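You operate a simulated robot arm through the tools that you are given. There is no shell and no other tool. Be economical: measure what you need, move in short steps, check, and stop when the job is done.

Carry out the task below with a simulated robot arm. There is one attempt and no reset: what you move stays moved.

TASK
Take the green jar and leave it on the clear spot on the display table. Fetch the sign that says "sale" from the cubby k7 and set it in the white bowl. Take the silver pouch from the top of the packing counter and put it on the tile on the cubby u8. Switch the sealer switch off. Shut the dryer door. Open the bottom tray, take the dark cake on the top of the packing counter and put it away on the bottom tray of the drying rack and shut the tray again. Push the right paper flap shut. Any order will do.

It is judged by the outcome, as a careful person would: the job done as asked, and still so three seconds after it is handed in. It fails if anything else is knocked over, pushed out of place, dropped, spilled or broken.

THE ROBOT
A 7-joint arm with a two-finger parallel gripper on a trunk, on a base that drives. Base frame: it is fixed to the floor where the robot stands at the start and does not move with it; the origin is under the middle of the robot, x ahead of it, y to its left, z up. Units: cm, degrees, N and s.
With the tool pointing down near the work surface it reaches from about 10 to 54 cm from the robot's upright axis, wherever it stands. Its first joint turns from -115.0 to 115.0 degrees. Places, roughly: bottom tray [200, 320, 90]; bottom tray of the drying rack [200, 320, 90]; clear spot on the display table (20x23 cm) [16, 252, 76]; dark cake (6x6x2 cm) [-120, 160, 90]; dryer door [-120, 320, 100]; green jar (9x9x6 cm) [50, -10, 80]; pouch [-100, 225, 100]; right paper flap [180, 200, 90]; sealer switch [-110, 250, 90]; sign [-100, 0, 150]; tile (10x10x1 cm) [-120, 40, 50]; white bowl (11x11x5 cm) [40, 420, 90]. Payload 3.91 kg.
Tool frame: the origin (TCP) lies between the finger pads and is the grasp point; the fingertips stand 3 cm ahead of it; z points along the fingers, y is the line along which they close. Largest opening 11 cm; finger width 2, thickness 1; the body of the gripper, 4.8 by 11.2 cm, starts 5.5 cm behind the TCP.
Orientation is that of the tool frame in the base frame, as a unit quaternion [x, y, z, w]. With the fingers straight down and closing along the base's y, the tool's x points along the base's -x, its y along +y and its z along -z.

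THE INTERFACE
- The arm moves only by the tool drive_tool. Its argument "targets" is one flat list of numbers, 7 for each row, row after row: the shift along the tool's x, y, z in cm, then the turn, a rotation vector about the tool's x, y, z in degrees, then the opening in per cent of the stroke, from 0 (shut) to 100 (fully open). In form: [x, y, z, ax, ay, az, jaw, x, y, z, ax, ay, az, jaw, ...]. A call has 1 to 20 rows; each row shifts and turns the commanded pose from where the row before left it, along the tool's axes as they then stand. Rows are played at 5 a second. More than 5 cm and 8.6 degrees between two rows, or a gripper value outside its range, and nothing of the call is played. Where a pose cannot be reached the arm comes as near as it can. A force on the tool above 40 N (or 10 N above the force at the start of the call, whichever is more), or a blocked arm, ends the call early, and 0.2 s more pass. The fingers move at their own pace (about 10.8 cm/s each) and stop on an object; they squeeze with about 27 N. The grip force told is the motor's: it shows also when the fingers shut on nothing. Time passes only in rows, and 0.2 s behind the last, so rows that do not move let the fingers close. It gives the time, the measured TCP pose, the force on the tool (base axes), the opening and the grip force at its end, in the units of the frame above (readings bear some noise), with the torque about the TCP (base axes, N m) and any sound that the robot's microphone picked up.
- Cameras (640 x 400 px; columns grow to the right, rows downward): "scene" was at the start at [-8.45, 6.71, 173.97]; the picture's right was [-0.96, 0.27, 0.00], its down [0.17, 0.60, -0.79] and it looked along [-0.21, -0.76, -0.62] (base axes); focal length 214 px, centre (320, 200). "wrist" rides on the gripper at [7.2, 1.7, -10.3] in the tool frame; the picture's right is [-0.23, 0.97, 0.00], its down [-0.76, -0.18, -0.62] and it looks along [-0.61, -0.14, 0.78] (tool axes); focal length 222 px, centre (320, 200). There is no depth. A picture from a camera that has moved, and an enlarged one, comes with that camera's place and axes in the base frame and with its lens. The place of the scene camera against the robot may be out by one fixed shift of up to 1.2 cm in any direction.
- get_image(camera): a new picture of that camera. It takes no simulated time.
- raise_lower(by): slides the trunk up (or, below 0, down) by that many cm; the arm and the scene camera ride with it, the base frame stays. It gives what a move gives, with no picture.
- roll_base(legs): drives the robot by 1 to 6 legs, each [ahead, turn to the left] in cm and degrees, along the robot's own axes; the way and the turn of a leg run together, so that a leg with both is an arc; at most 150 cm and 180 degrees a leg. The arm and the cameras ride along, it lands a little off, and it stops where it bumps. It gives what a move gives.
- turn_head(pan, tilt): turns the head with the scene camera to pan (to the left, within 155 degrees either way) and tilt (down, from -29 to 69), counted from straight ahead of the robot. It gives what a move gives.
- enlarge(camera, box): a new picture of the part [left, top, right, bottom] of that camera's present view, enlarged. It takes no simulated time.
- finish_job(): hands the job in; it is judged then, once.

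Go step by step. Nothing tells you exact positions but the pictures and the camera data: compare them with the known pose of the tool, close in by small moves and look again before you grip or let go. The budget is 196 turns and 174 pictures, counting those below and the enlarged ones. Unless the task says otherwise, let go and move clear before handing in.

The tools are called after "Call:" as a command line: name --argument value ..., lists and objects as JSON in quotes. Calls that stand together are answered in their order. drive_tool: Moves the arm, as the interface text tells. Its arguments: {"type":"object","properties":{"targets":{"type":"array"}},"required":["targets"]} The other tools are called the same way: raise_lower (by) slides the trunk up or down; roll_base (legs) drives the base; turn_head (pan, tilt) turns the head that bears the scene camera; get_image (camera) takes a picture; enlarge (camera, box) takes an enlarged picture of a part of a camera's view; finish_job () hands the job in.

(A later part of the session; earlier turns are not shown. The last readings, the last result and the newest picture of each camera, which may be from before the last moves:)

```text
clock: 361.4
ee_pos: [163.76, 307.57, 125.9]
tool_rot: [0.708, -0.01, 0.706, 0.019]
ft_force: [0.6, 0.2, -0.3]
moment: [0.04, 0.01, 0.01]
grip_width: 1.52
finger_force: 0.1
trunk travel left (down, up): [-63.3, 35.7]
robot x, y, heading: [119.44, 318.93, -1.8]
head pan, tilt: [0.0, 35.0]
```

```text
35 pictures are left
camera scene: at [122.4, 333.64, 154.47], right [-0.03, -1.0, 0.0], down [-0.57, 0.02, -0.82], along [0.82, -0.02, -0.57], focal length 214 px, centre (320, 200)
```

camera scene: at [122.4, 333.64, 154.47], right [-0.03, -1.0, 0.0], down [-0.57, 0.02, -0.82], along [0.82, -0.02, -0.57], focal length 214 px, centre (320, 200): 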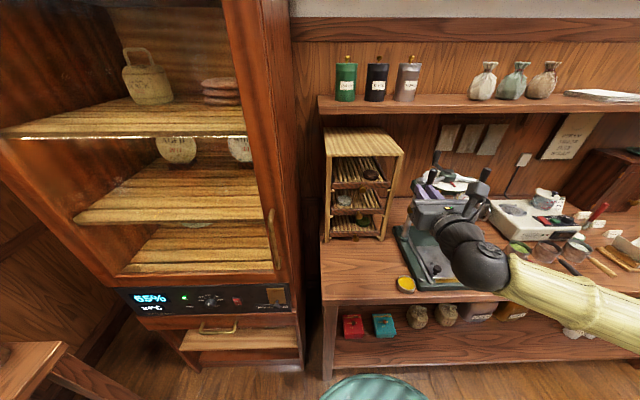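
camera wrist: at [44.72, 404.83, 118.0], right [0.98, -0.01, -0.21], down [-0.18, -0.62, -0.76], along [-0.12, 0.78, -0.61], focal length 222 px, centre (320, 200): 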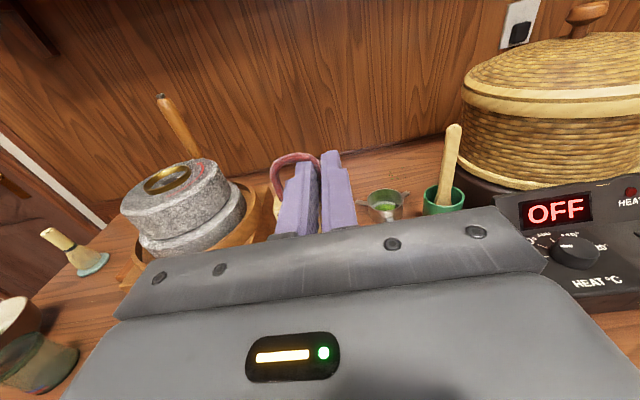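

The bamboo drying rack is on the bench near (195, 315). Zooming in on its trays.

Call:
enlarge --camera "scene" --box '[310, 115, 430, 245]'

Call:
enlarge --camera "scene" --box '[430, 140, 640, 300]'

```text
3.08 times, centred on (370, 180) of scene
camera zoom: at [122.4, 333.64, 154.47], right [-0.03, -1.0, 0.0], down [-0.57, 0.02, -0.82], along [0.82, -0.02, -0.57], focal length 660 px, centre (166, 262)
```

zoom: 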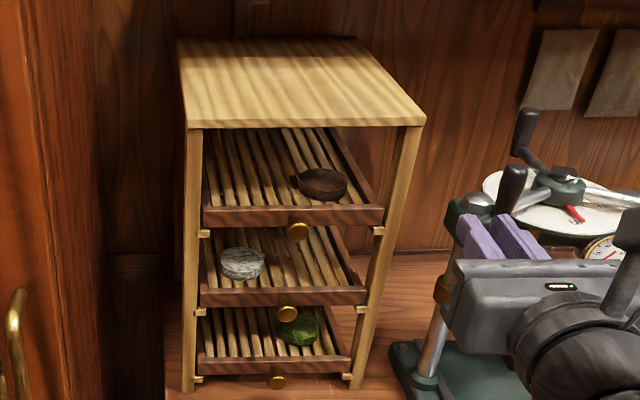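

```text
2.50 times, centred on (535, 220) of scene
camera zoom: at [122.4, 333.64, 154.47], right [-0.03, -1.0, 0.0], down [-0.57, 0.02, -0.82], along [0.82, -0.02, -0.57], focal length 536 px, centre (-218, 150)
```

zoom: 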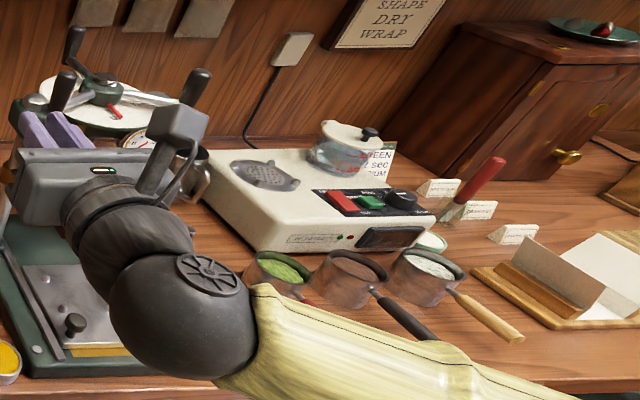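

I'll grip the bottom tray's gold knob (≈(186, 317, 90)) with the tool pitched 30° down, jaws opening sideways. Positioning above and in front first.

Call:
drive_tool --targets '[0, -2.5, 1, 0, -7.5, 0, 32, 0, -2.5, 1, 0, -7.5, 0, 32, 0, -2.5, 1, 0, -7.5, 0, 32, 0, -2.2, 1, 0, -7.5, 0, 32]'

Call:
raise_lower --by -27

Call:
get_image --camera "wrist"

```text
clock: 362.4
ee_pos: [167.96, 317.31, 124.93]
tool_rot: [0.867, -0.014, 0.498, 0.016]
ft_force: [0.0, 0.3, 0.3]
moment: [-0.01, -0.02, 0.01]
grip_width: 3.53
finger_force: 0.0
trunk travel left (down, up): [-63.3, 35.7]
robot x, y, heading: [118.99, 318.8, -1.5]
head pan, tilt: [0.0, 35.0]
```

```text
clock: 365.1
ee_pos: [168.1, 317.12, 98.1]
tool_rot: [0.867, -0.015, 0.499, 0.016]
ft_force: [-0.1, 0.4, -0.4]
moment: [0.01, 0.04, 0.01]
grip_width: 3.55
finger_force: 0.1
trunk travel left (down, up): [-36.3, 62.7]
robot x, y, heading: [119.18, 318.89, -1.6]
head pan, tilt: [0.0, 35.0]
```

```text
32 pictures are left
camera wrist: at [162.89, 315.88, 109.62], right [-0.15, -0.97, -0.18], down [-0.91, 0.21, -0.35], along [0.38, 0.11, -0.92], focal length 222 px, centre (320, 200)
```

wrist: 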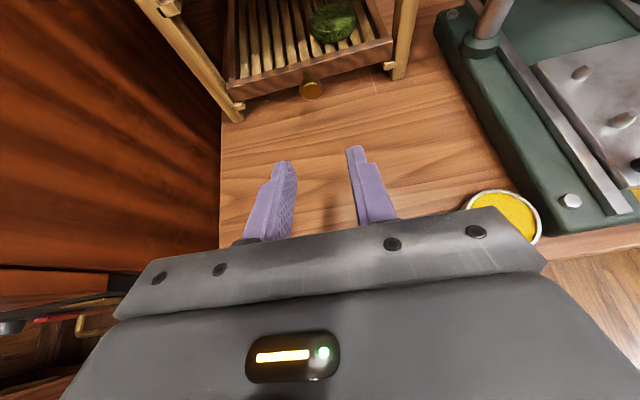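

Knob at about (185, 316.9, 90.3). Approaching it.

Call:
drive_tool --targets '[0.45, -0.12, 4.3, 0, 0, 0, 32, 0.45, -0.12, 4.3, 0, 0, 0, 32, 0.45, -0.12, 4.3, 0, 0, 0, 32, 0.2, -0.1, 2.2, 0, 0, 0, 32, 0.2, 0, 1.6, 0, 0, 0, 32]'

Call:
get_image --camera "wrist"

```text
clock: 366.3
ee_pos: [183.27, 316.82, 91.3]
tool_rot: [0.867, -0.014, 0.498, 0.016]
ft_force: [-0.4, -0.6, 0.6]
moment: [-0.03, -0.01, 0.0]
grip_width: 3.54
finger_force: 0.0
trunk travel left (down, up): [-36.3, 62.7]
robot x, y, heading: [119.36, 318.88, -1.6]
head pan, tilt: [0.0, 35.0]
```

```text
31 pictures are left
camera wrist: at [178.18, 315.54, 102.72], right [-0.15, -0.97, -0.18], down [-0.91, 0.21, -0.35], along [0.38, 0.11, -0.92], focal length 222 px, centre (320, 200)
```

wrist: 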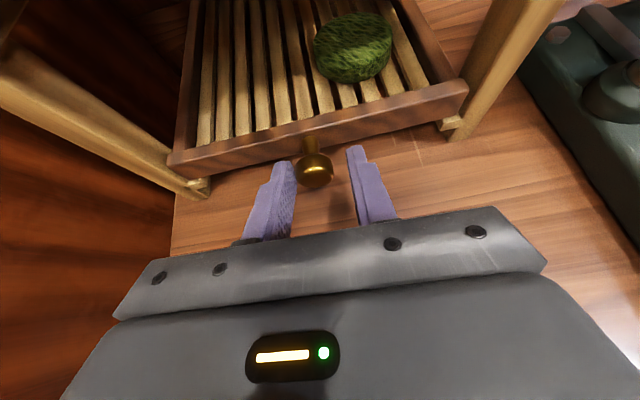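

The knob ball is between the fingertips. A bit further and close, then pull a little.

Call:
drive_tool --targets '[0, 0, 0.8, 0, 0, 0, 32, 0, 0, 0, 0, 0, 0, 0, 0, 0, 0, 0, 0, 0, 0, 0, 0, 0, 0, 0, 0, 0]'

Call:
drive_tool --targets '[-0.5, 0, -0.87, 0, 0, 0, 0, -1, 0, -1.73, 0, 0, 0, 0, -1, 0, -1.73, 0, 0, 0, 0, -1, 0, -1.73, 0, 0, 0, 0]'

Call:
get_image --camera "wrist"

```text
clock: 367.3
ee_pos: [184.04, 317.33, 90.77]
tool_rot: [0.866, -0.011, 0.5, 0.014]
ft_force: [-2.5, 19.5, -3.3]
moment: [0.32, 0.02, 0.43]
grip_width: 2.5
finger_force: 45.0
trunk travel left (down, up): [-36.3, 62.7]
robot x, y, heading: [119.09, 318.65, -1.8]
head pan, tilt: [0.0, 35.0]
```

```text
clock: 368.3
ee_pos: [177.01, 317.32, 90.65]
tool_rot: [0.866, -0.015, 0.499, 0.017]
ft_force: [-0.4, 17.6, -1.0]
moment: [-0.05, -0.39, 0.33]
grip_width: 2.54
finger_force: 44.8
trunk travel left (down, up): [-36.3, 62.7]
robot x, y, heading: [119.31, 318.6, -1.5]
head pan, tilt: [0.0, 35.0]
```

```text
30 pictures are left
camera wrist: at [171.92, 316.01, 102.33], right [-0.15, -0.97, -0.18], down [-0.91, 0.21, -0.35], along [0.38, 0.11, -0.92], focal length 222 px, centre (320, 200)
```

wrist: 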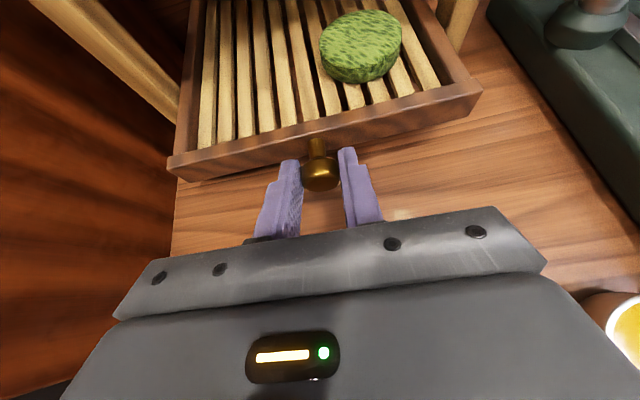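

The tray slides. Relieving the side force and pulling out 7 cm more.

Call:
drive_tool --targets '[-0.5, -0.4, -0.87, 0, 0, 0, 0, -1, 0, -1.73, 0, 0, 0, 0, -1, 0, -1.73, 0, 0, 0, 0, -1, 0, -1.73, 0, 0, 0, 0]'

Call:
get_image --camera "wrist"

```text
clock: 369.3
ee_pos: [170.07, 317.29, 90.79]
tool_rot: [0.867, -0.019, 0.498, 0.018]
ft_force: [-0.5, -25.6, 5.5]
moment: [-0.39, 0.49, -0.7]
grip_width: 2.51
finger_force: 45.2
trunk travel left (down, up): [-36.3, 62.7]
robot x, y, heading: [119.62, 318.9, -2.0]
head pan, tilt: [0.0, 35.0]
```

```text
29 pictures are left
camera wrist: at [164.94, 316.07, 102.33], right [-0.16, -0.97, -0.19], down [-0.91, 0.22, -0.35], along [0.38, 0.11, -0.92], focal length 222 px, centre (320, 200)
```

wrist: 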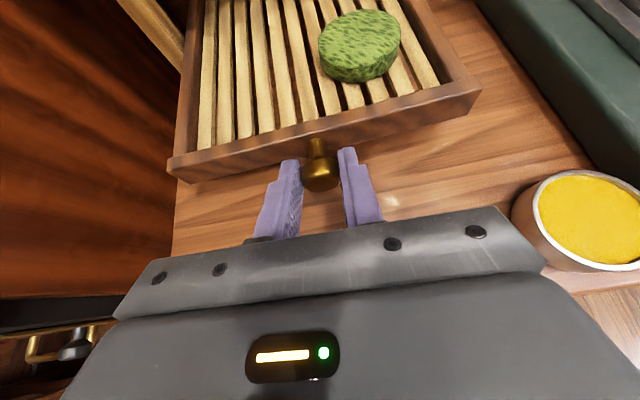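

Open 14 cm. Releasing the knob and backing away, then to the paper flap further along this bench.

Call:
drive_tool --targets '[0, 0.2, 0, 0, 0, 0, 35, 0, 0, 0, 0, 0, 0, 40, 0, 0, -3, 0, 0, 0, 40, 0, 0, -4, 0, 0, 0, 40, 0, 0, -4, 0, 0, 0, 40]'

Call:
raise_lower --by 25

Call:
roll_base --legs '[[-12, 0], [0, -88], [115, 0], [0, 90]]'

Call:
turn_head --pan 0 --tilt 45

Call:
get_image --camera "scene"

```text
clock: 370.5
ee_pos: [160.67, 318.14, 96.28]
tool_rot: [0.867, -0.014, 0.498, 0.016]
ft_force: [1.2, -0.4, 1.5]
moment: [0.0, 0.04, -0.03]
grip_width: 4.41
finger_force: 0.1
trunk travel left (down, up): [-36.3, 62.7]
robot x, y, heading: [119.55, 318.35, -1.8]
head pan, tilt: [0.0, 35.0]
```

```text
clock: 373.1
ee_pos: [160.6, 318.18, 121.26]
tool_rot: [0.867, -0.015, 0.498, 0.016]
ft_force: [0.1, 0.1, 0.4]
moment: [0.02, -0.01, -0.01]
grip_width: 4.41
finger_force: 0.1
trunk travel left (down, up): [-61.3, 37.7]
robot x, y, heading: [119.05, 318.65, -1.8]
head pan, tilt: [0.0, 35.0]
```

```text
clock: 391.9
ee_pos: [149.49, 203.88, 121.43]
tool_rot: [0.867, -0.004, 0.499, 0.01]
ft_force: [-0.4, -0.8, 0.1]
moment: [-0.01, -0.02, -0.04]
grip_width: 4.39
finger_force: 0.0
trunk travel left (down, up): [-61.3, 37.7]
robot x, y, heading: [107.92, 203.5, -0.4]
head pan, tilt: [0.0, 35.0]
```

```text
clock: 392.6
ee_pos: [149.44, 203.86, 121.26]
tool_rot: [0.867, -0.003, 0.499, 0.009]
ft_force: [-0.5, 0.3, -0.8]
moment: [0.02, -0.05, -0.01]
grip_width: 4.4
finger_force: 0.1
trunk travel left (down, up): [-61.3, 37.7]
robot x, y, heading: [108.34, 203.43, -0.0]
head pan, tilt: [0.0, 45.0]
```

```text
28 pictures are left
camera scene: at [110.18, 218.34, 150.99], right [0.0, -1.0, 0.0], down [-0.71, 0.0, -0.71], along [0.71, 0.0, -0.71], focal length 214 px, centre (320, 200)
```

scene: 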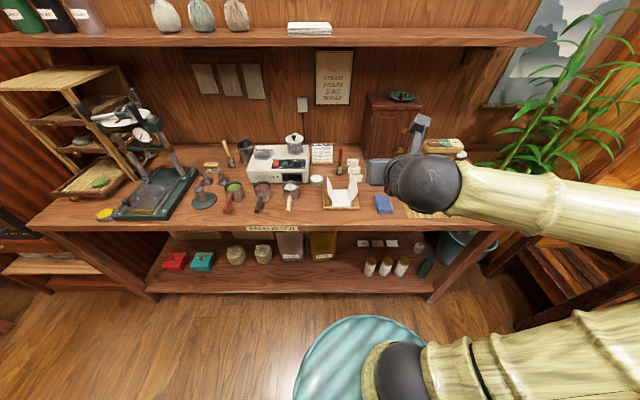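

The open tray shows at the left; the paper wrap with flaps is at about (175, 209). Zooming.

Call:
enlarge --camera "scene" --box '[305, 155, 405, 225]'

```text
5.71 times, centred on (355, 190) of scene
camera zoom: at [110.18, 218.34, 150.99], right [0.0, -1.0, 0.0], down [-0.71, 0.0, -0.71], along [0.71, 0.0, -0.71], focal length 1226 px, centre (120, 257)
```

zoom: 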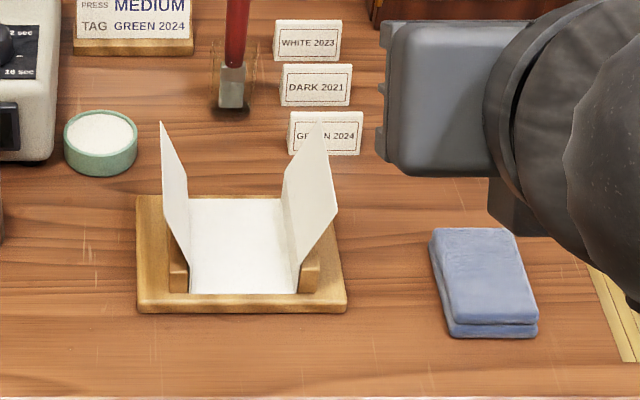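

The right flap hinges along y≈206, from x 169 to 179, and leans outward. I'll bring closed fingers to its outer side (y≈201) and then sweep it inward.

Call:
raise_lower --by -22

Call:
drive_tool --targets '[1.28, 0.5, 3.5, 0, 0, 0, 0, 1.28, 0.5, 3.5, 0, 0, 0, 0, 1.28, 0.5, 3.5, 0, 0, 0, 0, 1.28, 0.5, 3.5, 0, 0, 0, 0, 1.28, 0.4, 3.5, 0, 0, 0, 0, 1.28, 0, 3.5, 0, 0, 0, 0]'

Call:
get_image --camera "wrist"

```text
clock: 394.9
ee_pos: [149.52, 203.92, 99.39]
tool_rot: [0.866, -0.004, 0.499, 0.01]
ft_force: [-0.1, 0.1, 0.2]
moment: [0.01, -0.01, -0.01]
grip_width: 4.42
finger_force: 0.1
trunk travel left (down, up): [-39.3, 59.7]
robot x, y, heading: [107.98, 203.38, -0.0]
head pan, tilt: [0.0, 45.0]
```

```text
clock: 396.3
ee_pos: [171.55, 201.22, 95.56]
tool_rot: [0.867, -0.002, 0.499, 0.009]
ft_force: [-0.4, -0.1, 0.0]
moment: [0.01, 0.01, 0.0]
grip_width: 0.0
finger_force: 26.8
trunk travel left (down, up): [-39.3, 59.7]
robot x, y, heading: [108.23, 203.37, -0.2]
head pan, tilt: [0.0, 45.0]
```

```text
26 pictures are left
camera wrist: at [166.47, 199.71, 107.07], right [-0.13, -0.97, -0.18], down [-0.92, 0.19, -0.35], along [0.37, 0.12, -0.92], focal length 222 px, centre (320, 200)
```

wrist: 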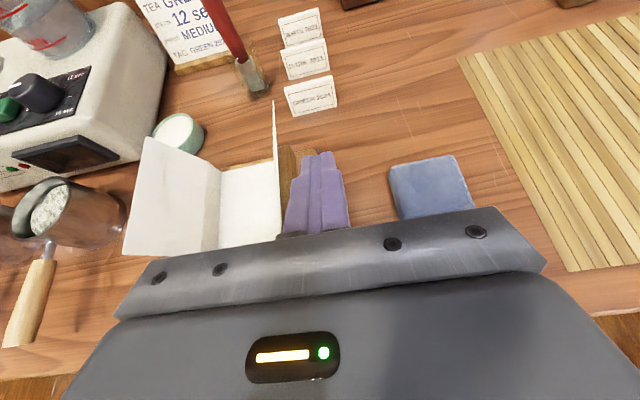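

Sweeping the flap inward and down in an arc.

Call:
drive_tool --targets '[0, -1.7, 0, 0, 0, 0, 0, 0, -1.7, 0, 0, 0, 0, 0, 0, -1.7, 0, 0, 0, 0, 0, -0.43, -1.25, 0.25, 0, 0, 0, 0, -0.43, -1.25, 0.25, 0, 0, 0, 0, -0.65, -0.8, 0.38, 0, 0, 0, 0, -0.65, -0.8, 0.38, 0, 0, 0, 0, -0.43, 0, 0.25, 0, 0, 0, 0, -0.43, 0, 0.25, 0, 0, 0, 0]'

Call:
get_image --camera "wrist"

```text
clock: 398.3
ee_pos: [171.54, 210.32, 91.8]
tool_rot: [0.867, -0.003, 0.499, 0.009]
ft_force: [-0.3, 0.0, 0.2]
moment: [0.02, 0.0, -0.02]
grip_width: 0.0
finger_force: 27.1
trunk travel left (down, up): [-39.3, 59.7]
robot x, y, heading: [107.8, 203.32, -0.5]
head pan, tilt: [0.0, 45.0]
```

```text
25 pictures are left
camera wrist: at [166.49, 208.82, 103.37], right [-0.13, -0.97, -0.18], down [-0.92, 0.19, -0.35], along [0.37, 0.12, -0.92], focal length 222 px, centre (320, 200)
```

wrist: 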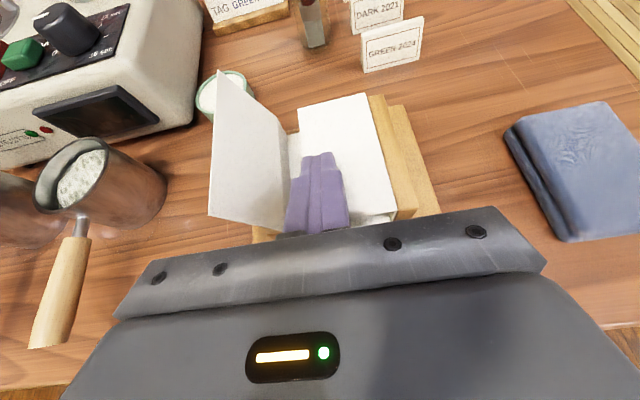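

The flap is nearly flat under the fingers. Pressing it gently down.

Call:
drive_tool --targets '[-0.35, 0, 0.2, 0, 0, 0, 0, -0.35, 0, 0.2, 0, 0, 0, 0, -0.3, 0, 0.15, 0, 0, 0, 0, -0.3, 0, 0.15, 0, 0, 0, 0, -0.25, 0, 0.15, 0, 0, 0, 0]'

Call:
get_image --camera "wrist"

```text
clock: 399.1
ee_pos: [171.75, 210.29, 91.73]
tool_rot: [0.86, -0.002, 0.51, 0.01]
ft_force: [-19.3, -5.4, 35.7]
moment: [-0.06, -0.49, 0.03]
grip_width: 0.02
finger_force: 27.1
trunk travel left (down, up): [-39.3, 59.7]
robot x, y, heading: [108.09, 203.3, -0.2]
head pan, tilt: [0.0, 45.0]
stopped in row 4: the force on the tool passed its limit at 43 N (the readings are from after the stop); the commanded pose is now the measured one
```

```text
24 pictures are left
camera wrist: at [166.28, 208.94, 103.15], right [-0.12, -0.98, -0.18], down [-0.91, 0.18, -0.37], along [0.39, 0.12, -0.91], focal length 222 px, centre (320, 200)
```

wrist: 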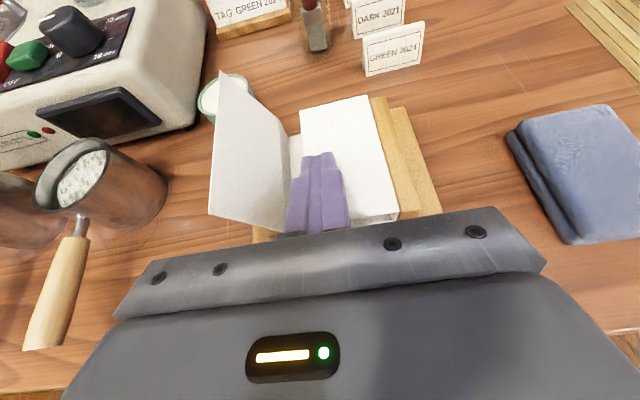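

The flap is flat. Lifting off and checking that it stays.

Call:
drive_tool --targets '[0.87, 0, -0.5, 0, 0, 0, 0, 2, 0, -2, 0, 0, 0, 0, 2, 0, -3, 0, 0, 0, 0, 2, 0, -4, 0, 0, 0, 0, 2, 0, -4, 0, 0, 0, 0, 2, 0, -4, 0, 0, 0, 0]'

Call:
enlarge --camera "scene" --box '[270, 90, 410, 200]'

```text
clock: 400.6
ee_pos: [161.85, 210.61, 109.2]
tool_rot: [0.863, -0.003, 0.504, 0.01]
ft_force: [-1.2, -1.0, -0.3]
moment: [0.01, -0.01, 0.04]
grip_width: 0.0
finger_force: 26.7
trunk travel left (down, up): [-39.3, 59.7]
robot x, y, heading: [107.97, 202.9, 0.1]
head pan, tilt: [0.0, 45.0]
```

```text
3.64 times, centred on (340, 145) of scene
camera zoom: at [110.2, 218.31, 128.99], right [0.0, -1.0, 0.0], down [-0.71, 0.0, -0.71], along [0.71, 0.0, -0.71], focal length 780 px, centre (247, 400)
```

zoom: 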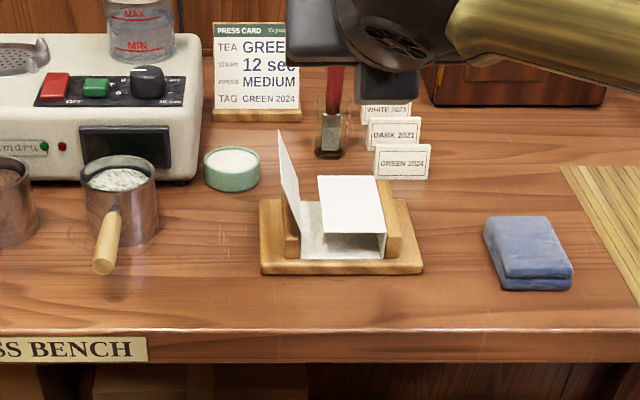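

The right flap now lies folded shut over the paper. Next I'll tilt the tool to 60° down and drive over to the packing counter for the dark cake.

Call:
raise_lower --by 18

Call:
drive_tool --targets '[0, 0, 0, 0, -7.5, 0, 80, 0, 0, 0, 0, -7.5, 0, 80, 0, 0, 0, 0, -7.5, 0, 80, 0, 0, 0, 0, -7.2, 0, 80]'

Call:
roll_base --legs '[[0, -118], [58, 0], [0, -62], [140, 0]]'

Call:
turn_head --pan 0 --tilt 45

Call:
get_image --camera "scene"

```text
clock: 402.6
ee_pos: [161.87, 210.66, 126.99]
tool_rot: [0.863, -0.003, 0.505, 0.01]
ft_force: [0.7, 1.3, -0.3]
moment: [0.01, -0.01, -0.01]
grip_width: 0.0
finger_force: 27.2
trunk travel left (down, up): [-57.3, 41.7]
robot x, y, heading: [108.21, 203.5, -0.1]
head pan, tilt: [0.0, 45.0]
```

```text
clock: 403.6
ee_pos: [161.94, 210.76, 127.11]
tool_rot: [0.964, -0.004, 0.265, 0.009]
ft_force: [0.0, -0.1, 0.5]
moment: [0.0, 0.0, -0.01]
grip_width: 8.81
finger_force: 0.2
trunk travel left (down, up): [-57.3, 41.7]
robot x, y, heading: [108.39, 203.34, -0.1]
head pan, tilt: [0.0, 45.0]
```

```text
clock: 426.3
ee_pos: [-113.4, 148.58, 127.11]
tool_rot: [0.014, 0.964, 0.011, -0.266]
ft_force: [-0.4, -0.2, -0.4]
moment: [0.01, 0.03, 0.03]
grip_width: 8.82
finger_force: 0.1
trunk travel left (down, up): [-57.3, 41.7]
robot x, y, heading: [-59.68, 154.8, 178.7]
head pan, tilt: [0.0, 45.0]
```

```text
clock: 426.9
ee_pos: [-113.27, 148.7, 127.05]
tool_rot: [0.015, 0.964, 0.012, -0.266]
ft_force: [0.0, 1.2, -0.5]
moment: [0.01, -0.02, -0.03]
grip_width: 8.79
finger_force: 0.2
trunk travel left (down, up): [-57.3, 41.7]
robot x, y, heading: [-59.39, 154.66, 179.0]
head pan, tilt: [0.0, 45.0]
```

```text
22 pictures are left
camera scene: at [-62.18, 139.41, 146.99], right [0.02, 1.0, 0.0], down [0.71, -0.02, -0.71], along [-0.71, 0.02, -0.71], focal length 214 px, centre (320, 200)
```

scene: 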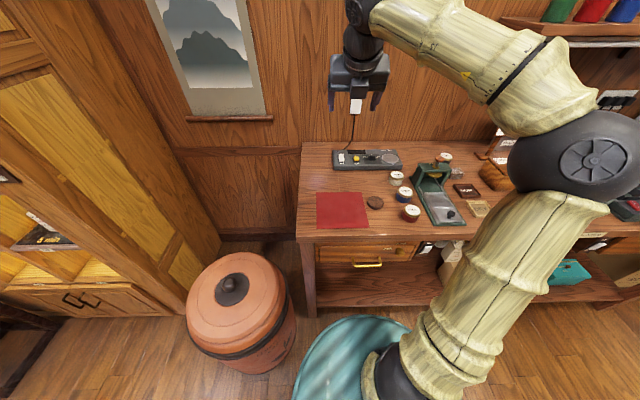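

Moving over the cake and lowering for a wrist view.

Call:
drive_tool --targets '[0, 4, 0, 0, 0, 0, 80, 0, 4, 0, 0, 0, 0, 80, 0, 4, 0, 0, 0, 0, 80]'

Call:
raise_lower --by -24

Call:
get_image --camera "wrist"

```text
clock: 427.7
ee_pos: [-112.87, 160.86, 127.29]
tool_rot: [0.015, 0.964, 0.012, -0.267]
ft_force: [0.5, 0.7, -0.1]
moment: [-0.02, 0.01, 0.02]
grip_width: 8.78
finger_force: 0.0
trunk travel left (down, up): [-57.3, 41.7]
robot x, y, heading: [-59.66, 154.92, 178.7]
head pan, tilt: [0.0, 45.0]
```

```text
clock: 430.2
ee_pos: [-112.85, 160.77, 103.33]
tool_rot: [0.015, 0.964, 0.012, -0.266]
ft_force: [-0.4, 0.0, -0.2]
moment: [0.02, 0.01, -0.02]
grip_width: 8.81
finger_force: 0.2
trunk travel left (down, up): [-33.3, 65.7]
robot x, y, heading: [-60.03, 154.62, 178.7]
head pan, tilt: [0.0, 45.0]
```

```text
21 pictures are left
camera wrist: at [-113.55, 162.29, 116.03], right [0.23, 0.97, -0.1], down [0.97, -0.21, 0.14], along [0.11, -0.13, -0.98], focal length 222 px, centre (320, 200)
```

wrist: 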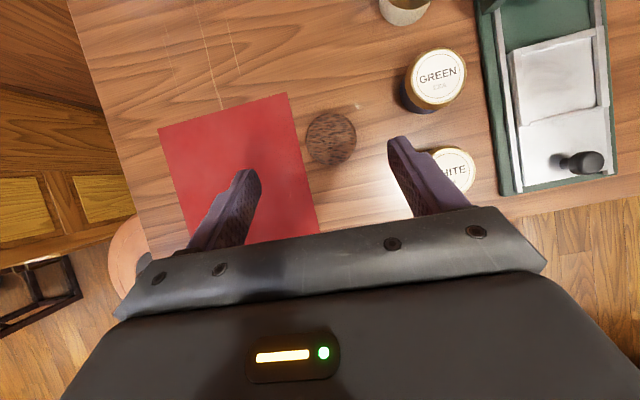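

Cake at (-117.5, 161.7). Descending with the jaws either side of it.

Call:
drive_tool --targets '[-0.87, 0.15, 3.06, 0, 0, 0, 80, -0.87, 0.15, 3.06, 0, 0, 0, 80, -0.87, 0.15, 3.06, 0, 0, 0, 80, -0.87, 0.15, 3.06, 0, 0, 0, 80]'

Call:
get_image --camera "wrist"

```text
clock: 431.2
ee_pos: [-116.05, 161.59, 91.2]
tool_rot: [0.015, 0.963, 0.011, -0.268]
ft_force: [4.9, 1.6, 9.9]
moment: [-0.47, -0.03, 0.2]
grip_width: 8.75
finger_force: 0.0
trunk travel left (down, up): [-33.3, 65.7]
robot x, y, heading: [-59.65, 154.74, 178.9]
head pan, tilt: [0.0, 45.0]
```

```text
20 pictures are left
camera wrist: at [-116.72, 163.2, 103.88], right [0.23, 0.97, -0.1], down [0.97, -0.21, 0.14], along [0.11, -0.13, -0.98], focal length 222 px, centre (320, 200)
```

wrist: 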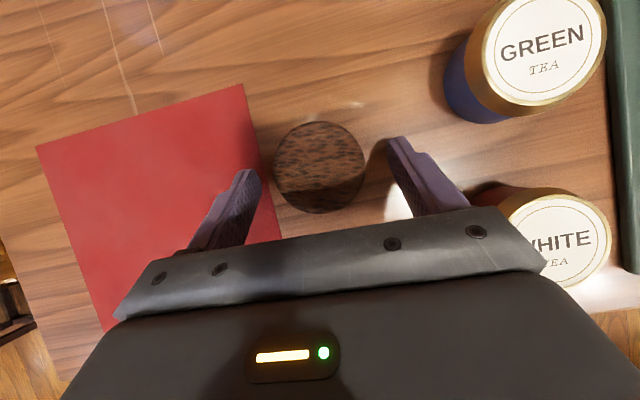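

Tips just touched the counter. Raising 0.3 cm and closing on the cake.

Call:
drive_tool --targets '[0.15, 0, -0.26, 0, 0, 0, 80, 0.05, 0, -0.05, 0, 0, 0, 60, 0, 0, 0, 0, 0, 0, 40, 0, 0, 0, 0, 0, 0, 35, 0, 0, 0, 0, 0, 0, 35]'

Call:
drive_tool --targets '[0.5, 0, -0.86, 0, 0, 0, 35, 1, 0, -1.7, 0, 0, 0, 35, 1.5, 0, -2.6, 0, 0, 0, 35, 1.5, 0, -2.6, 0, 0, 0, 35]'

Call:
get_image --camera "wrist"

```text
clock: 432.4
ee_pos: [-116.3, 161.64, 91.26]
tool_rot: [0.015, 0.964, 0.012, -0.266]
ft_force: [0.3, -0.3, 0.5]
moment: [-0.01, 0.01, 0.0]
grip_width: 5.78
finger_force: 26.6
trunk travel left (down, up): [-33.3, 65.7]
robot x, y, heading: [-59.66, 154.85, 178.6]
head pan, tilt: [0.0, 45.0]
```

```text
clock: 433.4
ee_pos: [-115.99, 161.37, 100.36]
tool_rot: [0.015, 0.964, 0.012, -0.266]
ft_force: [0.0, -0.1, -0.3]
moment: [0.0, -0.03, 0.0]
grip_width: 5.76
finger_force: 26.9
trunk travel left (down, up): [-33.3, 65.7]
robot x, y, heading: [-59.52, 155.12, 178.8]
head pan, tilt: [0.0, 45.0]
```

```text
19 pictures are left
camera wrist: at [-116.8, 163.04, 113.07], right [0.23, 0.97, -0.1], down [0.97, -0.21, 0.14], along [0.12, -0.13, -0.98], focal length 222 px, centre (320, 200)
```

wrist: 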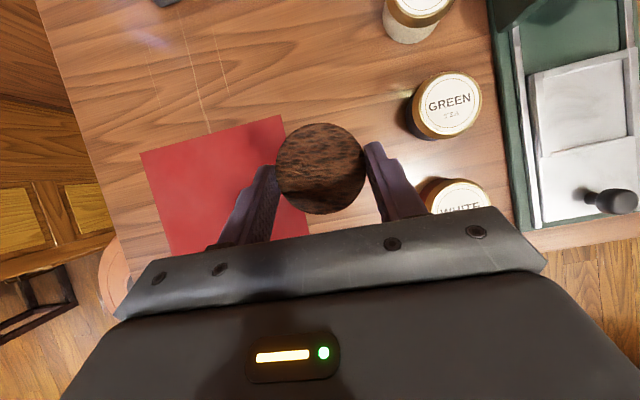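

The dark cake is held. Raising and driving back to the drying rack.

Call:
raise_lower --by 25

Call:
roll_base --legs '[[-25, 0], [0, 178], [115, 0], [0, 62], [58, 0], [0, 30]]'

```text
clock: 435.9
ee_pos: [-116.18, 161.54, 125.28]
tool_rot: [0.015, 0.964, 0.012, -0.266]
ft_force: [0.3, 0.2, 1.0]
moment: [-0.03, 0.04, 0.01]
grip_width: 5.77
finger_force: 27.3
trunk travel left (down, up): [-58.3, 40.7]
robot x, y, heading: [-59.46, 155.08, 178.6]
head pan, tilt: [0.0, 45.0]
```

```text
clock: 464.5
ee_pos: [116.38, 253.72, 125.22]
tool_rot: [0.691, 0.672, 0.196, -0.18]
ft_force: [0.0, 0.4, 0.9]
moment: [-0.02, -0.01, -0.01]
grip_width: 5.75
finger_force: 27.5
trunk travel left (down, up): [-58.3, 40.7]
robot x, y, heading: [109.81, 197.06, 89.1]
head pan, tilt: [0.0, 45.0]
```

Continuing, staying clear of the heated cabinet on the left, then turning to face the rack.

Call:
roll_base --legs '[[0, 6], [122, 0], [0, -95]]'

Call:
get_image --camera "scene"

```text
clock: 478.2
ee_pos: [156.18, 312.32, 125.34]
tool_rot: [0.964, -0.013, 0.266, 0.012]
ft_force: [0.2, -0.6, -0.5]
moment: [0.0, -0.02, 0.03]
grip_width: 5.76
finger_force: 27.0
trunk travel left (down, up): [-58.3, 40.7]
robot x, y, heading: [99.74, 318.74, -1.0]
head pan, tilt: [0.0, 45.0]
```

```text
18 pictures are left
camera scene: at [101.84, 333.6, 147.99], right [-0.02, -1.0, 0.0], down [-0.71, 0.01, -0.71], along [0.71, -0.01, -0.71], focal length 214 px, centre (320, 200)
```

scene: 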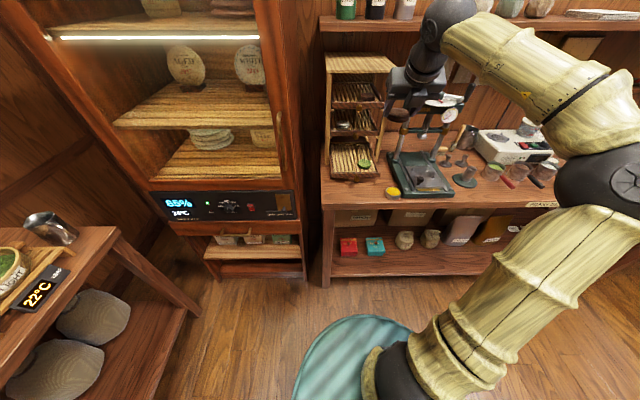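

The tray is still open. I'll roll closer and yaw the tool about 35° so the fingers clear the green cake and the tray rim.

Call:
roll_base --legs '[[19, 0]]'

Call:
drive_tool --targets '[0, -1.5, 0, 3.6, 0, -6, 35, 0, -1.5, 0, 3.6, 0, -6, 35, 0, -1.5, 0, 3.6, 0, -6, 35, 0, -1.5, 0, 3.6, 0, -6, 35, 0, 0, 0, 3.6, 0, -6, 35]'

Call:
raise_lower --by -16

Call:
get_image --camera "wrist"

```text
clock: 479.9
ee_pos: [175.3, 311.88, 125.32]
tool_rot: [0.964, -0.014, 0.266, 0.012]
ft_force: [0.4, 0.5, -0.9]
moment: [-0.02, 0.05, 0.0]
grip_width: 5.78
finger_force: 26.6
trunk travel left (down, up): [-58.3, 40.7]
robot x, y, heading: [118.3, 318.2, -1.1]
head pan, tilt: [0.0, 45.0]
```

```text
clock: 481.1
ee_pos: [174.37, 317.85, 125.33]
tool_rot: [0.924, 0.278, 0.253, -0.069]
ft_force: [-0.2, 0.3, -0.5]
moment: [-0.02, 0.01, 0.0]
grip_width: 5.77
finger_force: 26.2
trunk travel left (down, up): [-58.3, 40.7]
robot x, y, heading: [118.65, 318.24, -0.7]
head pan, tilt: [0.0, 45.0]
```

```text
clock: 483.0
ee_pos: [174.36, 317.8, 109.24]
tool_rot: [0.924, 0.277, 0.252, -0.07]
ft_force: [-0.3, 0.4, -0.7]
moment: [0.0, -0.02, -0.01]
grip_width: 5.74
finger_force: 27.0
trunk travel left (down, up): [-42.3, 56.7]
robot x, y, heading: [118.82, 318.48, -1.0]
head pan, tilt: [0.0, 45.0]
```

```text
17 pictures are left
camera wrist: at [176.21, 317.07, 121.99], right [0.37, -0.92, -0.1], down [-0.91, -0.38, 0.15], along [-0.18, 0.04, -0.98], focal length 222 px, centre (320, 200)
```

wrist: 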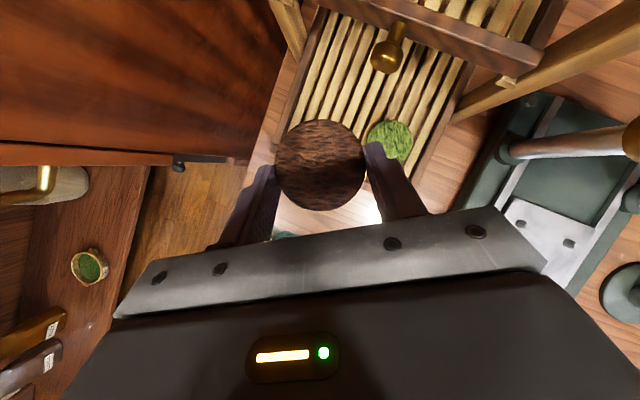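

The left part of the tray is free. I'll shift over the target and lower 12 cm.

Call:
drive_tool --targets '[1.87, 0.16, 1.09, 0, 0, 0, 35, 1.87, 0.16, 1.09, 0, 0, 0, 35]'

Call:
raise_lower --by -11

Call:
get_image --camera "wrist"

Call:
enlarge --camera "scene" --box '[300, 60, 430, 180]'

```text
clock: 483.6
ee_pos: [178.14, 319.96, 109.39]
tool_rot: [0.925, 0.276, 0.253, -0.068]
ft_force: [0.1, -0.3, -0.5]
moment: [0.03, 0.0, -0.02]
grip_width: 5.75
finger_force: 27.1
trunk travel left (down, up): [-42.3, 56.7]
robot x, y, heading: [118.43, 318.34, -0.9]
head pan, tilt: [0.0, 45.0]
```

```text
clock: 485.0
ee_pos: [178.15, 319.9, 98.4]
tool_rot: [0.924, 0.278, 0.252, -0.07]
ft_force: [0.0, 0.2, -0.7]
moment: [0.03, -0.01, 0.02]
grip_width: 5.77
finger_force: 26.6
trunk travel left (down, up): [-31.3, 67.7]
robot x, y, heading: [118.36, 318.45, -1.1]
head pan, tilt: [0.0, 45.0]
```

```text
16 pictures are left
camera wrist: at [179.98, 319.17, 111.04], right [0.37, -0.92, -0.1], down [-0.91, -0.38, 0.15], along [-0.18, 0.04, -0.98], focal length 222 px, centre (320, 200)
```

wrist: 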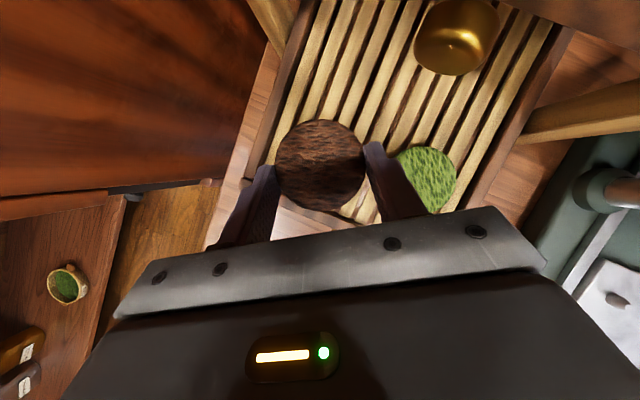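

```text
3.33 times, centred on (365, 120) of scene
camera zoom: at [120.88, 333.24, 120.99], right [-0.02, -1.0, 0.0], down [-0.71, 0.01, -0.71], along [0.71, -0.01, -0.71], focal length 715 px, centre (170, 467)
```

zoom: 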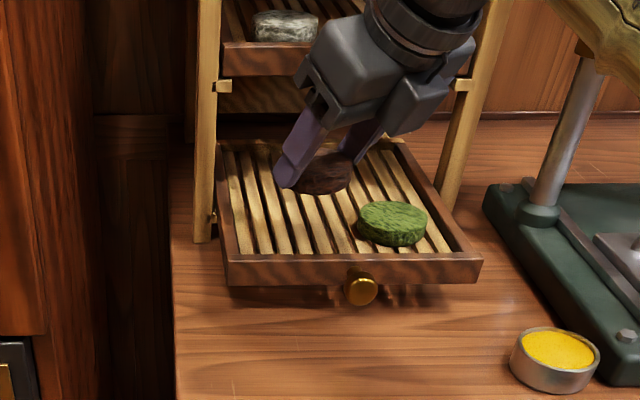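

Descending onto the slats gently.

Call:
drive_tool --targets '[-0.76, 0, 1.29, 0, 0, 0, 35, -0.76, 0, 1.29, 0, 0, 0, 35, -0.25, 0, 0.43, 0, 0, 0, 35, -0.2, 0, 0.34, 0, 0, 0, 35, -0.15, 0, 0.26, 0, 0, 0, 35]'

Call:
enlarge --camera "scene" --box '[330, 90, 430, 170]'

```text
clock: 486.2
ee_pos: [177.99, 319.82, 94.18]
tool_rot: [0.925, 0.276, 0.252, -0.069]
ft_force: [-0.1, -0.4, -0.5]
moment: [0.02, -0.01, -0.02]
grip_width: 5.76
finger_force: 26.5
trunk travel left (down, up): [-31.3, 67.7]
robot x, y, heading: [118.62, 318.32, -1.0]
head pan, tilt: [0.0, 45.0]
```

```text
5.00 times, centred on (380, 130) of scene
camera zoom: at [120.88, 333.24, 120.99], right [-0.02, -1.0, 0.0], down [-0.71, 0.01, -0.71], along [0.71, -0.01, -0.71], focal length 1072 px, centre (20, 550)
```

zoom: 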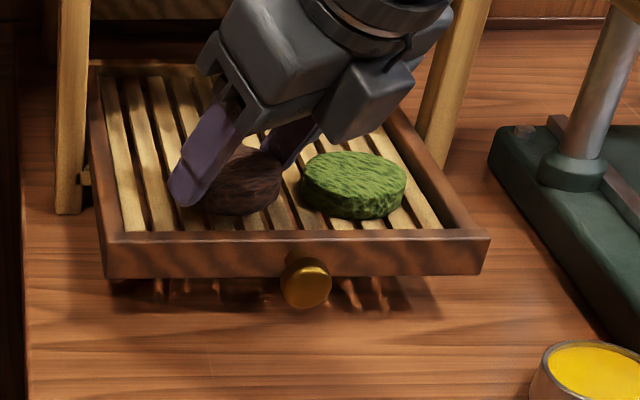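

There is room to the left, so I'll shift 1 cm to +y and continue down to contact.

Call:
drive_tool --targets '[0.48, -0.83, 0.27, 0, 0, 0, 35, -0.15, 0, 0.26, 0, 0, 0, 35, -0.15, 0, 0.26, 0, 0, 0, 35, -0.15, 0, 0.26, 0, 0, 0, 35, -0.15, 0, 0.26, 0, 0, 0, 35]'

```text
clock: 487.4
ee_pos: [178.05, 320.77, 92.87]
tool_rot: [0.924, 0.278, 0.253, -0.07]
ft_force: [0.3, -0.3, -0.2]
moment: [0.02, 0.0, 0.02]
grip_width: 5.77
finger_force: 26.5
trunk travel left (down, up): [-31.3, 67.7]
robot x, y, heading: [118.58, 318.09, -0.9]
head pan, tilt: [0.0, 45.0]
```

Call:
drive_tool --targets '[-0.15, 0, 0.26, 0, 0, 0, 35, -0.15, 0, 0.26, 0, 0, 0, 35, -0.15, 0, 0.26, 0, 0, 0, 35, -0.15, 0, 0.26, 0, 0, 0, 35]'

Call:
enlarge --camera "scene" --box '[330, 90, 430, 170]'

```text
clock: 488.3
ee_pos: [178.14, 320.76, 92.62]
tool_rot: [0.923, 0.275, 0.261, -0.071]
ft_force: [1.0, -3.2, 16.3]
moment: [-0.04, 0.21, -0.02]
grip_width: 5.76
finger_force: 26.7
trunk travel left (down, up): [-31.3, 67.7]
robot x, y, heading: [118.52, 318.13, -1.2]
head pan, tilt: [0.0, 45.0]
stopped in row 4: the force on the tool passed its limit at 44 N (the readings are from after the stop); the commanded pose is now the measured one
```

```text
5.00 times, centred on (380, 130) of scene
camera zoom: at [120.75, 333.19, 120.99], right [-0.02, -1.0, 0.0], down [-0.71, 0.01, -0.71], along [0.71, -0.01, -0.71], focal length 1072 px, centre (20, 550)
```

zoom: 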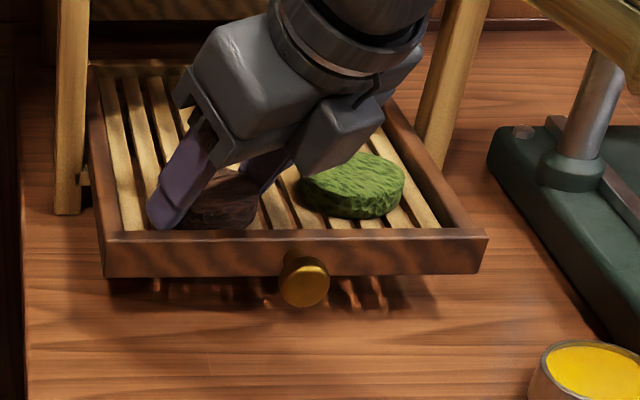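

Resting on the slats. Easing up, opening, and lifting away.

Call:
drive_tool --targets '[0.1, 0, -0.17, 0, 0, 0, 56, 0, 0, 0, 0, 0, 0, 62, 0, 0, 0, 0, 0, 0, 62, 0.5, 0, -0.86, 0, 0, 0, 62, 1, 0, -1.7, 0, 0, 0, 62, 0.5, 0, -3, 0, 0, 0, 62, 0, 0, -4, 0, 0, 0, 62, 0, 0, -4, 0, 0, 0, 62, 0, 0, -4, 0, 0, 0, 62]'

Call:
enlarge --camera "scene" --box '[310, 70, 430, 170]'

```text
clock: 490.3
ee_pos: [171.82, 317.14, 108.68]
tool_rot: [0.923, 0.275, 0.258, -0.07]
ft_force: [0.3, 0.8, -0.3]
moment: [0.02, 0.03, 0.0]
grip_width: 6.8
finger_force: 0.0
trunk travel left (down, up): [-31.3, 67.7]
robot x, y, heading: [118.85, 318.31, -1.2]
head pan, tilt: [0.0, 45.0]
```

```text
4.00 times, centred on (370, 120) of scene
camera zoom: at [120.9, 333.24, 120.98], right [-0.02, -1.0, 0.0], down [-0.71, 0.01, -0.71], along [0.71, -0.01, -0.71], focal length 858 px, centre (120, 520)
```

zoom: 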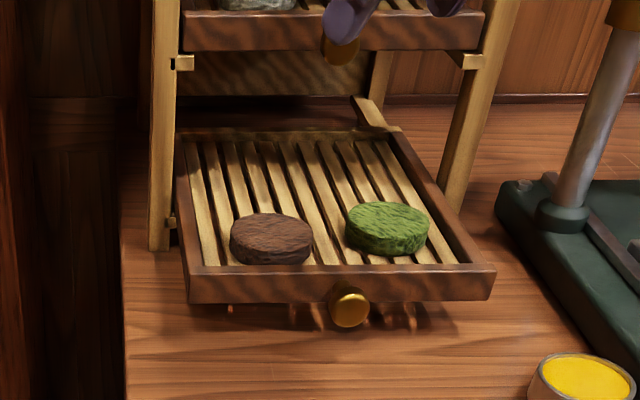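

The cake lies flat on the bottom tray. Now I'll back off, straighten the tool, and push the tray shut with both fingertips astride the knob.

Call:
roll_base --legs '[[-14, 0]]'

Call:
drive_tool --targets '[0, 0, 0, -3.6, 0, 6, 42, 0, 0, 0, -3.6, 0, 6, 42, 0, 0, 0, -3.6, 0, 6, 42, 0, 0, 0, -3.6, 0, 6, 42, 0, 0, 0, -3.6, 0, 6, 42, 0, 0, 0, 0, 7.5, 0, 42, 0, 0, 0, 0, 7.5, 0, 42, 0, 0, 0, 0, 7.5, 0, 42, 0, 0, 0, 0, 7.5, 0, 42]'

Call:
raise_lower --by -16

Call:
get_image --camera "wrist"

```text
clock: 491.8
ee_pos: [157.89, 317.42, 108.6]
tool_rot: [0.923, 0.277, 0.258, -0.071]
ft_force: [0.5, 0.1, 0.5]
moment: [-0.04, -0.02, 0.01]
grip_width: 6.82
finger_force: 0.1
trunk travel left (down, up): [-31.3, 67.7]
robot x, y, heading: [104.81, 318.75, -1.0]
head pan, tilt: [0.0, 45.0]
```

```text
clock: 493.8
ee_pos: [157.83, 317.56, 108.68]
tool_rot: [0.86, -0.012, 0.511, 0.012]
ft_force: [0.2, 0.8, 0.9]
moment: [-0.01, 0.01, -0.01]
grip_width: 4.62
finger_force: 0.0
trunk travel left (down, up): [-31.3, 67.7]
robot x, y, heading: [104.48, 318.51, -1.3]
head pan, tilt: [0.0, 45.0]
```

```text
clock: 495.6
ee_pos: [157.85, 317.46, 92.66]
tool_rot: [0.86, -0.011, 0.51, 0.012]
ft_force: [-0.2, -0.5, 0.3]
moment: [0.0, 0.01, 0.02]
grip_width: 4.63
finger_force: 0.0
trunk travel left (down, up): [-15.3, 83.7]
robot x, y, heading: [104.66, 318.39, -1.1]
head pan, tilt: [0.0, 45.0]
```

```text
11 pictures are left
camera wrist: at [152.43, 316.11, 104.08], right [-0.14, -0.97, -0.19], down [-0.91, 0.2, -0.37], along [0.4, 0.12, -0.91], focal length 222 px, centre (320, 200)
```

wrist: 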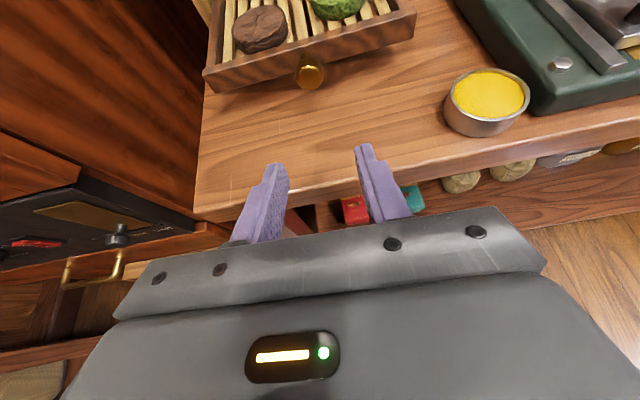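

Aligned with the knob at (171, 317). Rolling forward to just short of the tray front, then pushing.

Call:
drive_tool --targets '[-0.5, 0, 0.27, 0, 0, 0, 42]'

Call:
roll_base --legs '[[13, 0]]'

Call:
drive_tool --targets '[0.48, 0, 0.88, 0, 0, 0, 42, 0.72, 0, 1.32, 0, 0, 0, 42, 0.72, 0, 1.32, 0, 0, 0, 42, 0.72, 0, 1.32, 0, 0, 0, 42, 0.72, 0, 1.32, 0, 0, 0, 42]'

Call:
get_image --camera "wrist"

```text
clock: 496.0
ee_pos: [157.75, 317.53, 92.03]
tool_rot: [0.859, -0.012, 0.511, 0.013]
ft_force: [-0.2, 0.0, -0.5]
moment: [-0.02, -0.01, -0.01]
grip_width: 4.61
finger_force: 0.0
trunk travel left (down, up): [-15.3, 83.7]
robot x, y, heading: [104.4, 318.37, -1.0]
head pan, tilt: [0.0, 45.0]
```

```text
clock: 497.4
ee_pos: [170.99, 317.29, 92.11]
tool_rot: [0.86, -0.01, 0.511, 0.011]
ft_force: [0.0, 0.3, -0.7]
moment: [-0.02, 0.03, 0.04]
grip_width: 4.63
finger_force: 0.1
trunk travel left (down, up): [-15.3, 83.7]
robot x, y, heading: [117.87, 318.23, -1.0]
head pan, tilt: [0.0, 45.0]
```

```text
clock: 498.6
ee_pos: [177.96, 317.0, 92.05]
tool_rot: [0.86, -0.011, 0.511, 0.012]
ft_force: [0.0, 1.1, 0.2]
moment: [-0.01, 0.0, 0.0]
grip_width: 4.64
finger_force: 0.0
trunk travel left (down, up): [-15.3, 83.7]
robot x, y, heading: [117.73, 318.13, -0.8]
head pan, tilt: [0.0, 45.0]
```

```text
10 pictures are left
camera wrist: at [172.52, 315.63, 103.44], right [-0.14, -0.97, -0.19], down [-0.91, 0.2, -0.37], along [0.4, 0.12, -0.91], focal length 222 px, centre (320, 200)
```

wrist: 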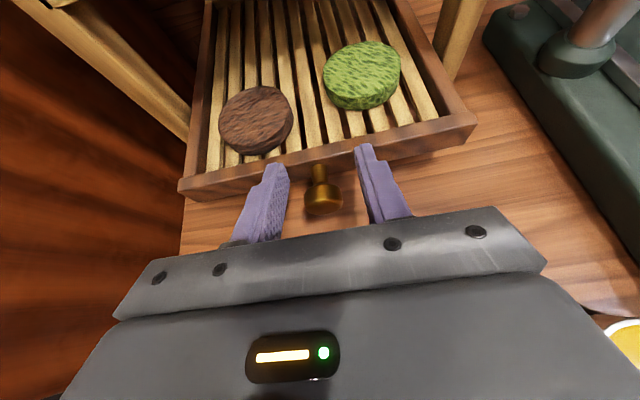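

The tray slides in. Continuing until it stops.

Call:
drive_tool --targets '[0.72, 0, 1.32, 0, 0, 0, 42, 0.72, 0, 1.32, 0, 0, 0, 42, 0.72, 0, 1.32, 0, 0, 0, 42, 0.72, 0, 1.32, 0, 0, 0, 42, 0.38, 0, 0.7, 0, 0, 0, 42, 0.29, 0, 0.53, 0, 0, 0, 42, 0.29, 0, 0.53, 0, 0, 0, 42, 0.29, 0, 0.53, 0, 0, 0, 42, 0.29, 0, 0.53, 0, 0, 0, 42]'

Call:
get_image --camera "wrist"

```text
clock: 500.2
ee_pos: [185.26, 317.0, 92.08]
tool_rot: [0.861, -0.009, 0.508, 0.012]
ft_force: [-19.8, -3.0, 3.0]
moment: [-0.02, 0.26, 0.49]
grip_width: 4.43
finger_force: 0.1
trunk travel left (down, up): [-15.3, 83.7]
robot x, y, heading: [117.99, 318.49, -1.1]
head pan, tilt: [0.0, 45.0]
stopped in row 7: the force on the tool passed its limit at 49 N (the readings are from after the stop); the commanded pose is now the measured one
```

```text
9 pictures are left
camera wrist: at [179.88, 315.66, 103.68], right [-0.14, -0.97, -0.19], down [-0.91, 0.2, -0.37], along [0.4, 0.12, -0.91], focal length 222 px, centre (320, 200)
```

wrist: 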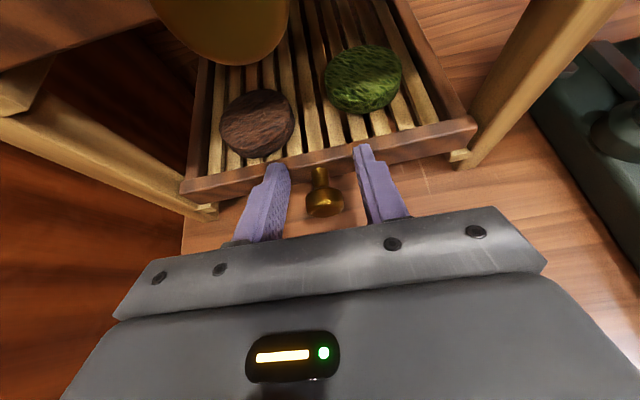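

The knob is back at its closed position. Backing off and checking with the scene camera.

Call:
drive_tool --targets '[-0.5, 0, -1, 0, 0, 0, 42, -1, 0, -2, 0, 0, 0, 42, 0, 0, -4, 0, 0, 0, 42, 0, 0, -4, 0, 0, 0, 42]'

Call:
roll_base --legs '[[-10, 0]]'

Call:
enlarge --camera "scene" --box '[290, 20, 430, 140]'

```text
clock: 501.2
ee_pos: [175.24, 317.43, 96.0]
tool_rot: [0.862, -0.01, 0.507, 0.012]
ft_force: [0.1, 0.0, 0.0]
moment: [-0.01, 0.01, 0.04]
grip_width: 4.59
finger_force: 0.0
trunk travel left (down, up): [-15.3, 83.7]
robot x, y, heading: [117.74, 318.03, -1.0]
head pan, tilt: [0.0, 45.0]
```

```text
clock: 502.4
ee_pos: [165.2, 317.62, 96.0]
tool_rot: [0.861, -0.009, 0.508, 0.012]
ft_force: [-0.9, 0.0, 0.2]
moment: [-0.02, 0.01, 0.0]
grip_width: 4.61
finger_force: 0.0
trunk travel left (down, up): [-15.3, 83.7]
robot x, y, heading: [107.07, 318.43, -1.0]
head pan, tilt: [0.0, 45.0]
```

```text
3.33 times, centred on (360, 80) of scene
camera zoom: at [109.78, 333.45, 104.99], right [-0.02, -1.0, 0.0], down [-0.71, 0.01, -0.71], along [0.71, -0.01, -0.71], focal length 715 px, centre (187, 600)
```

zoom: 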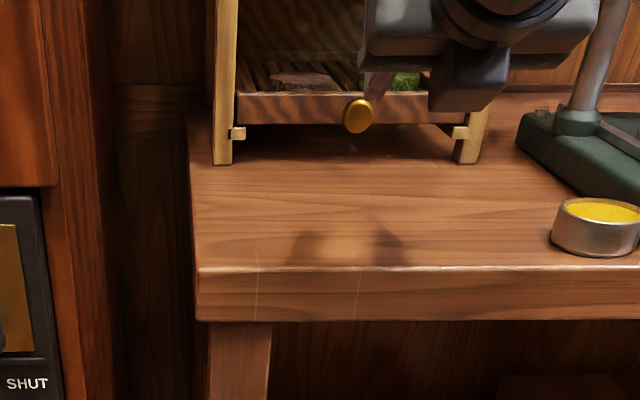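

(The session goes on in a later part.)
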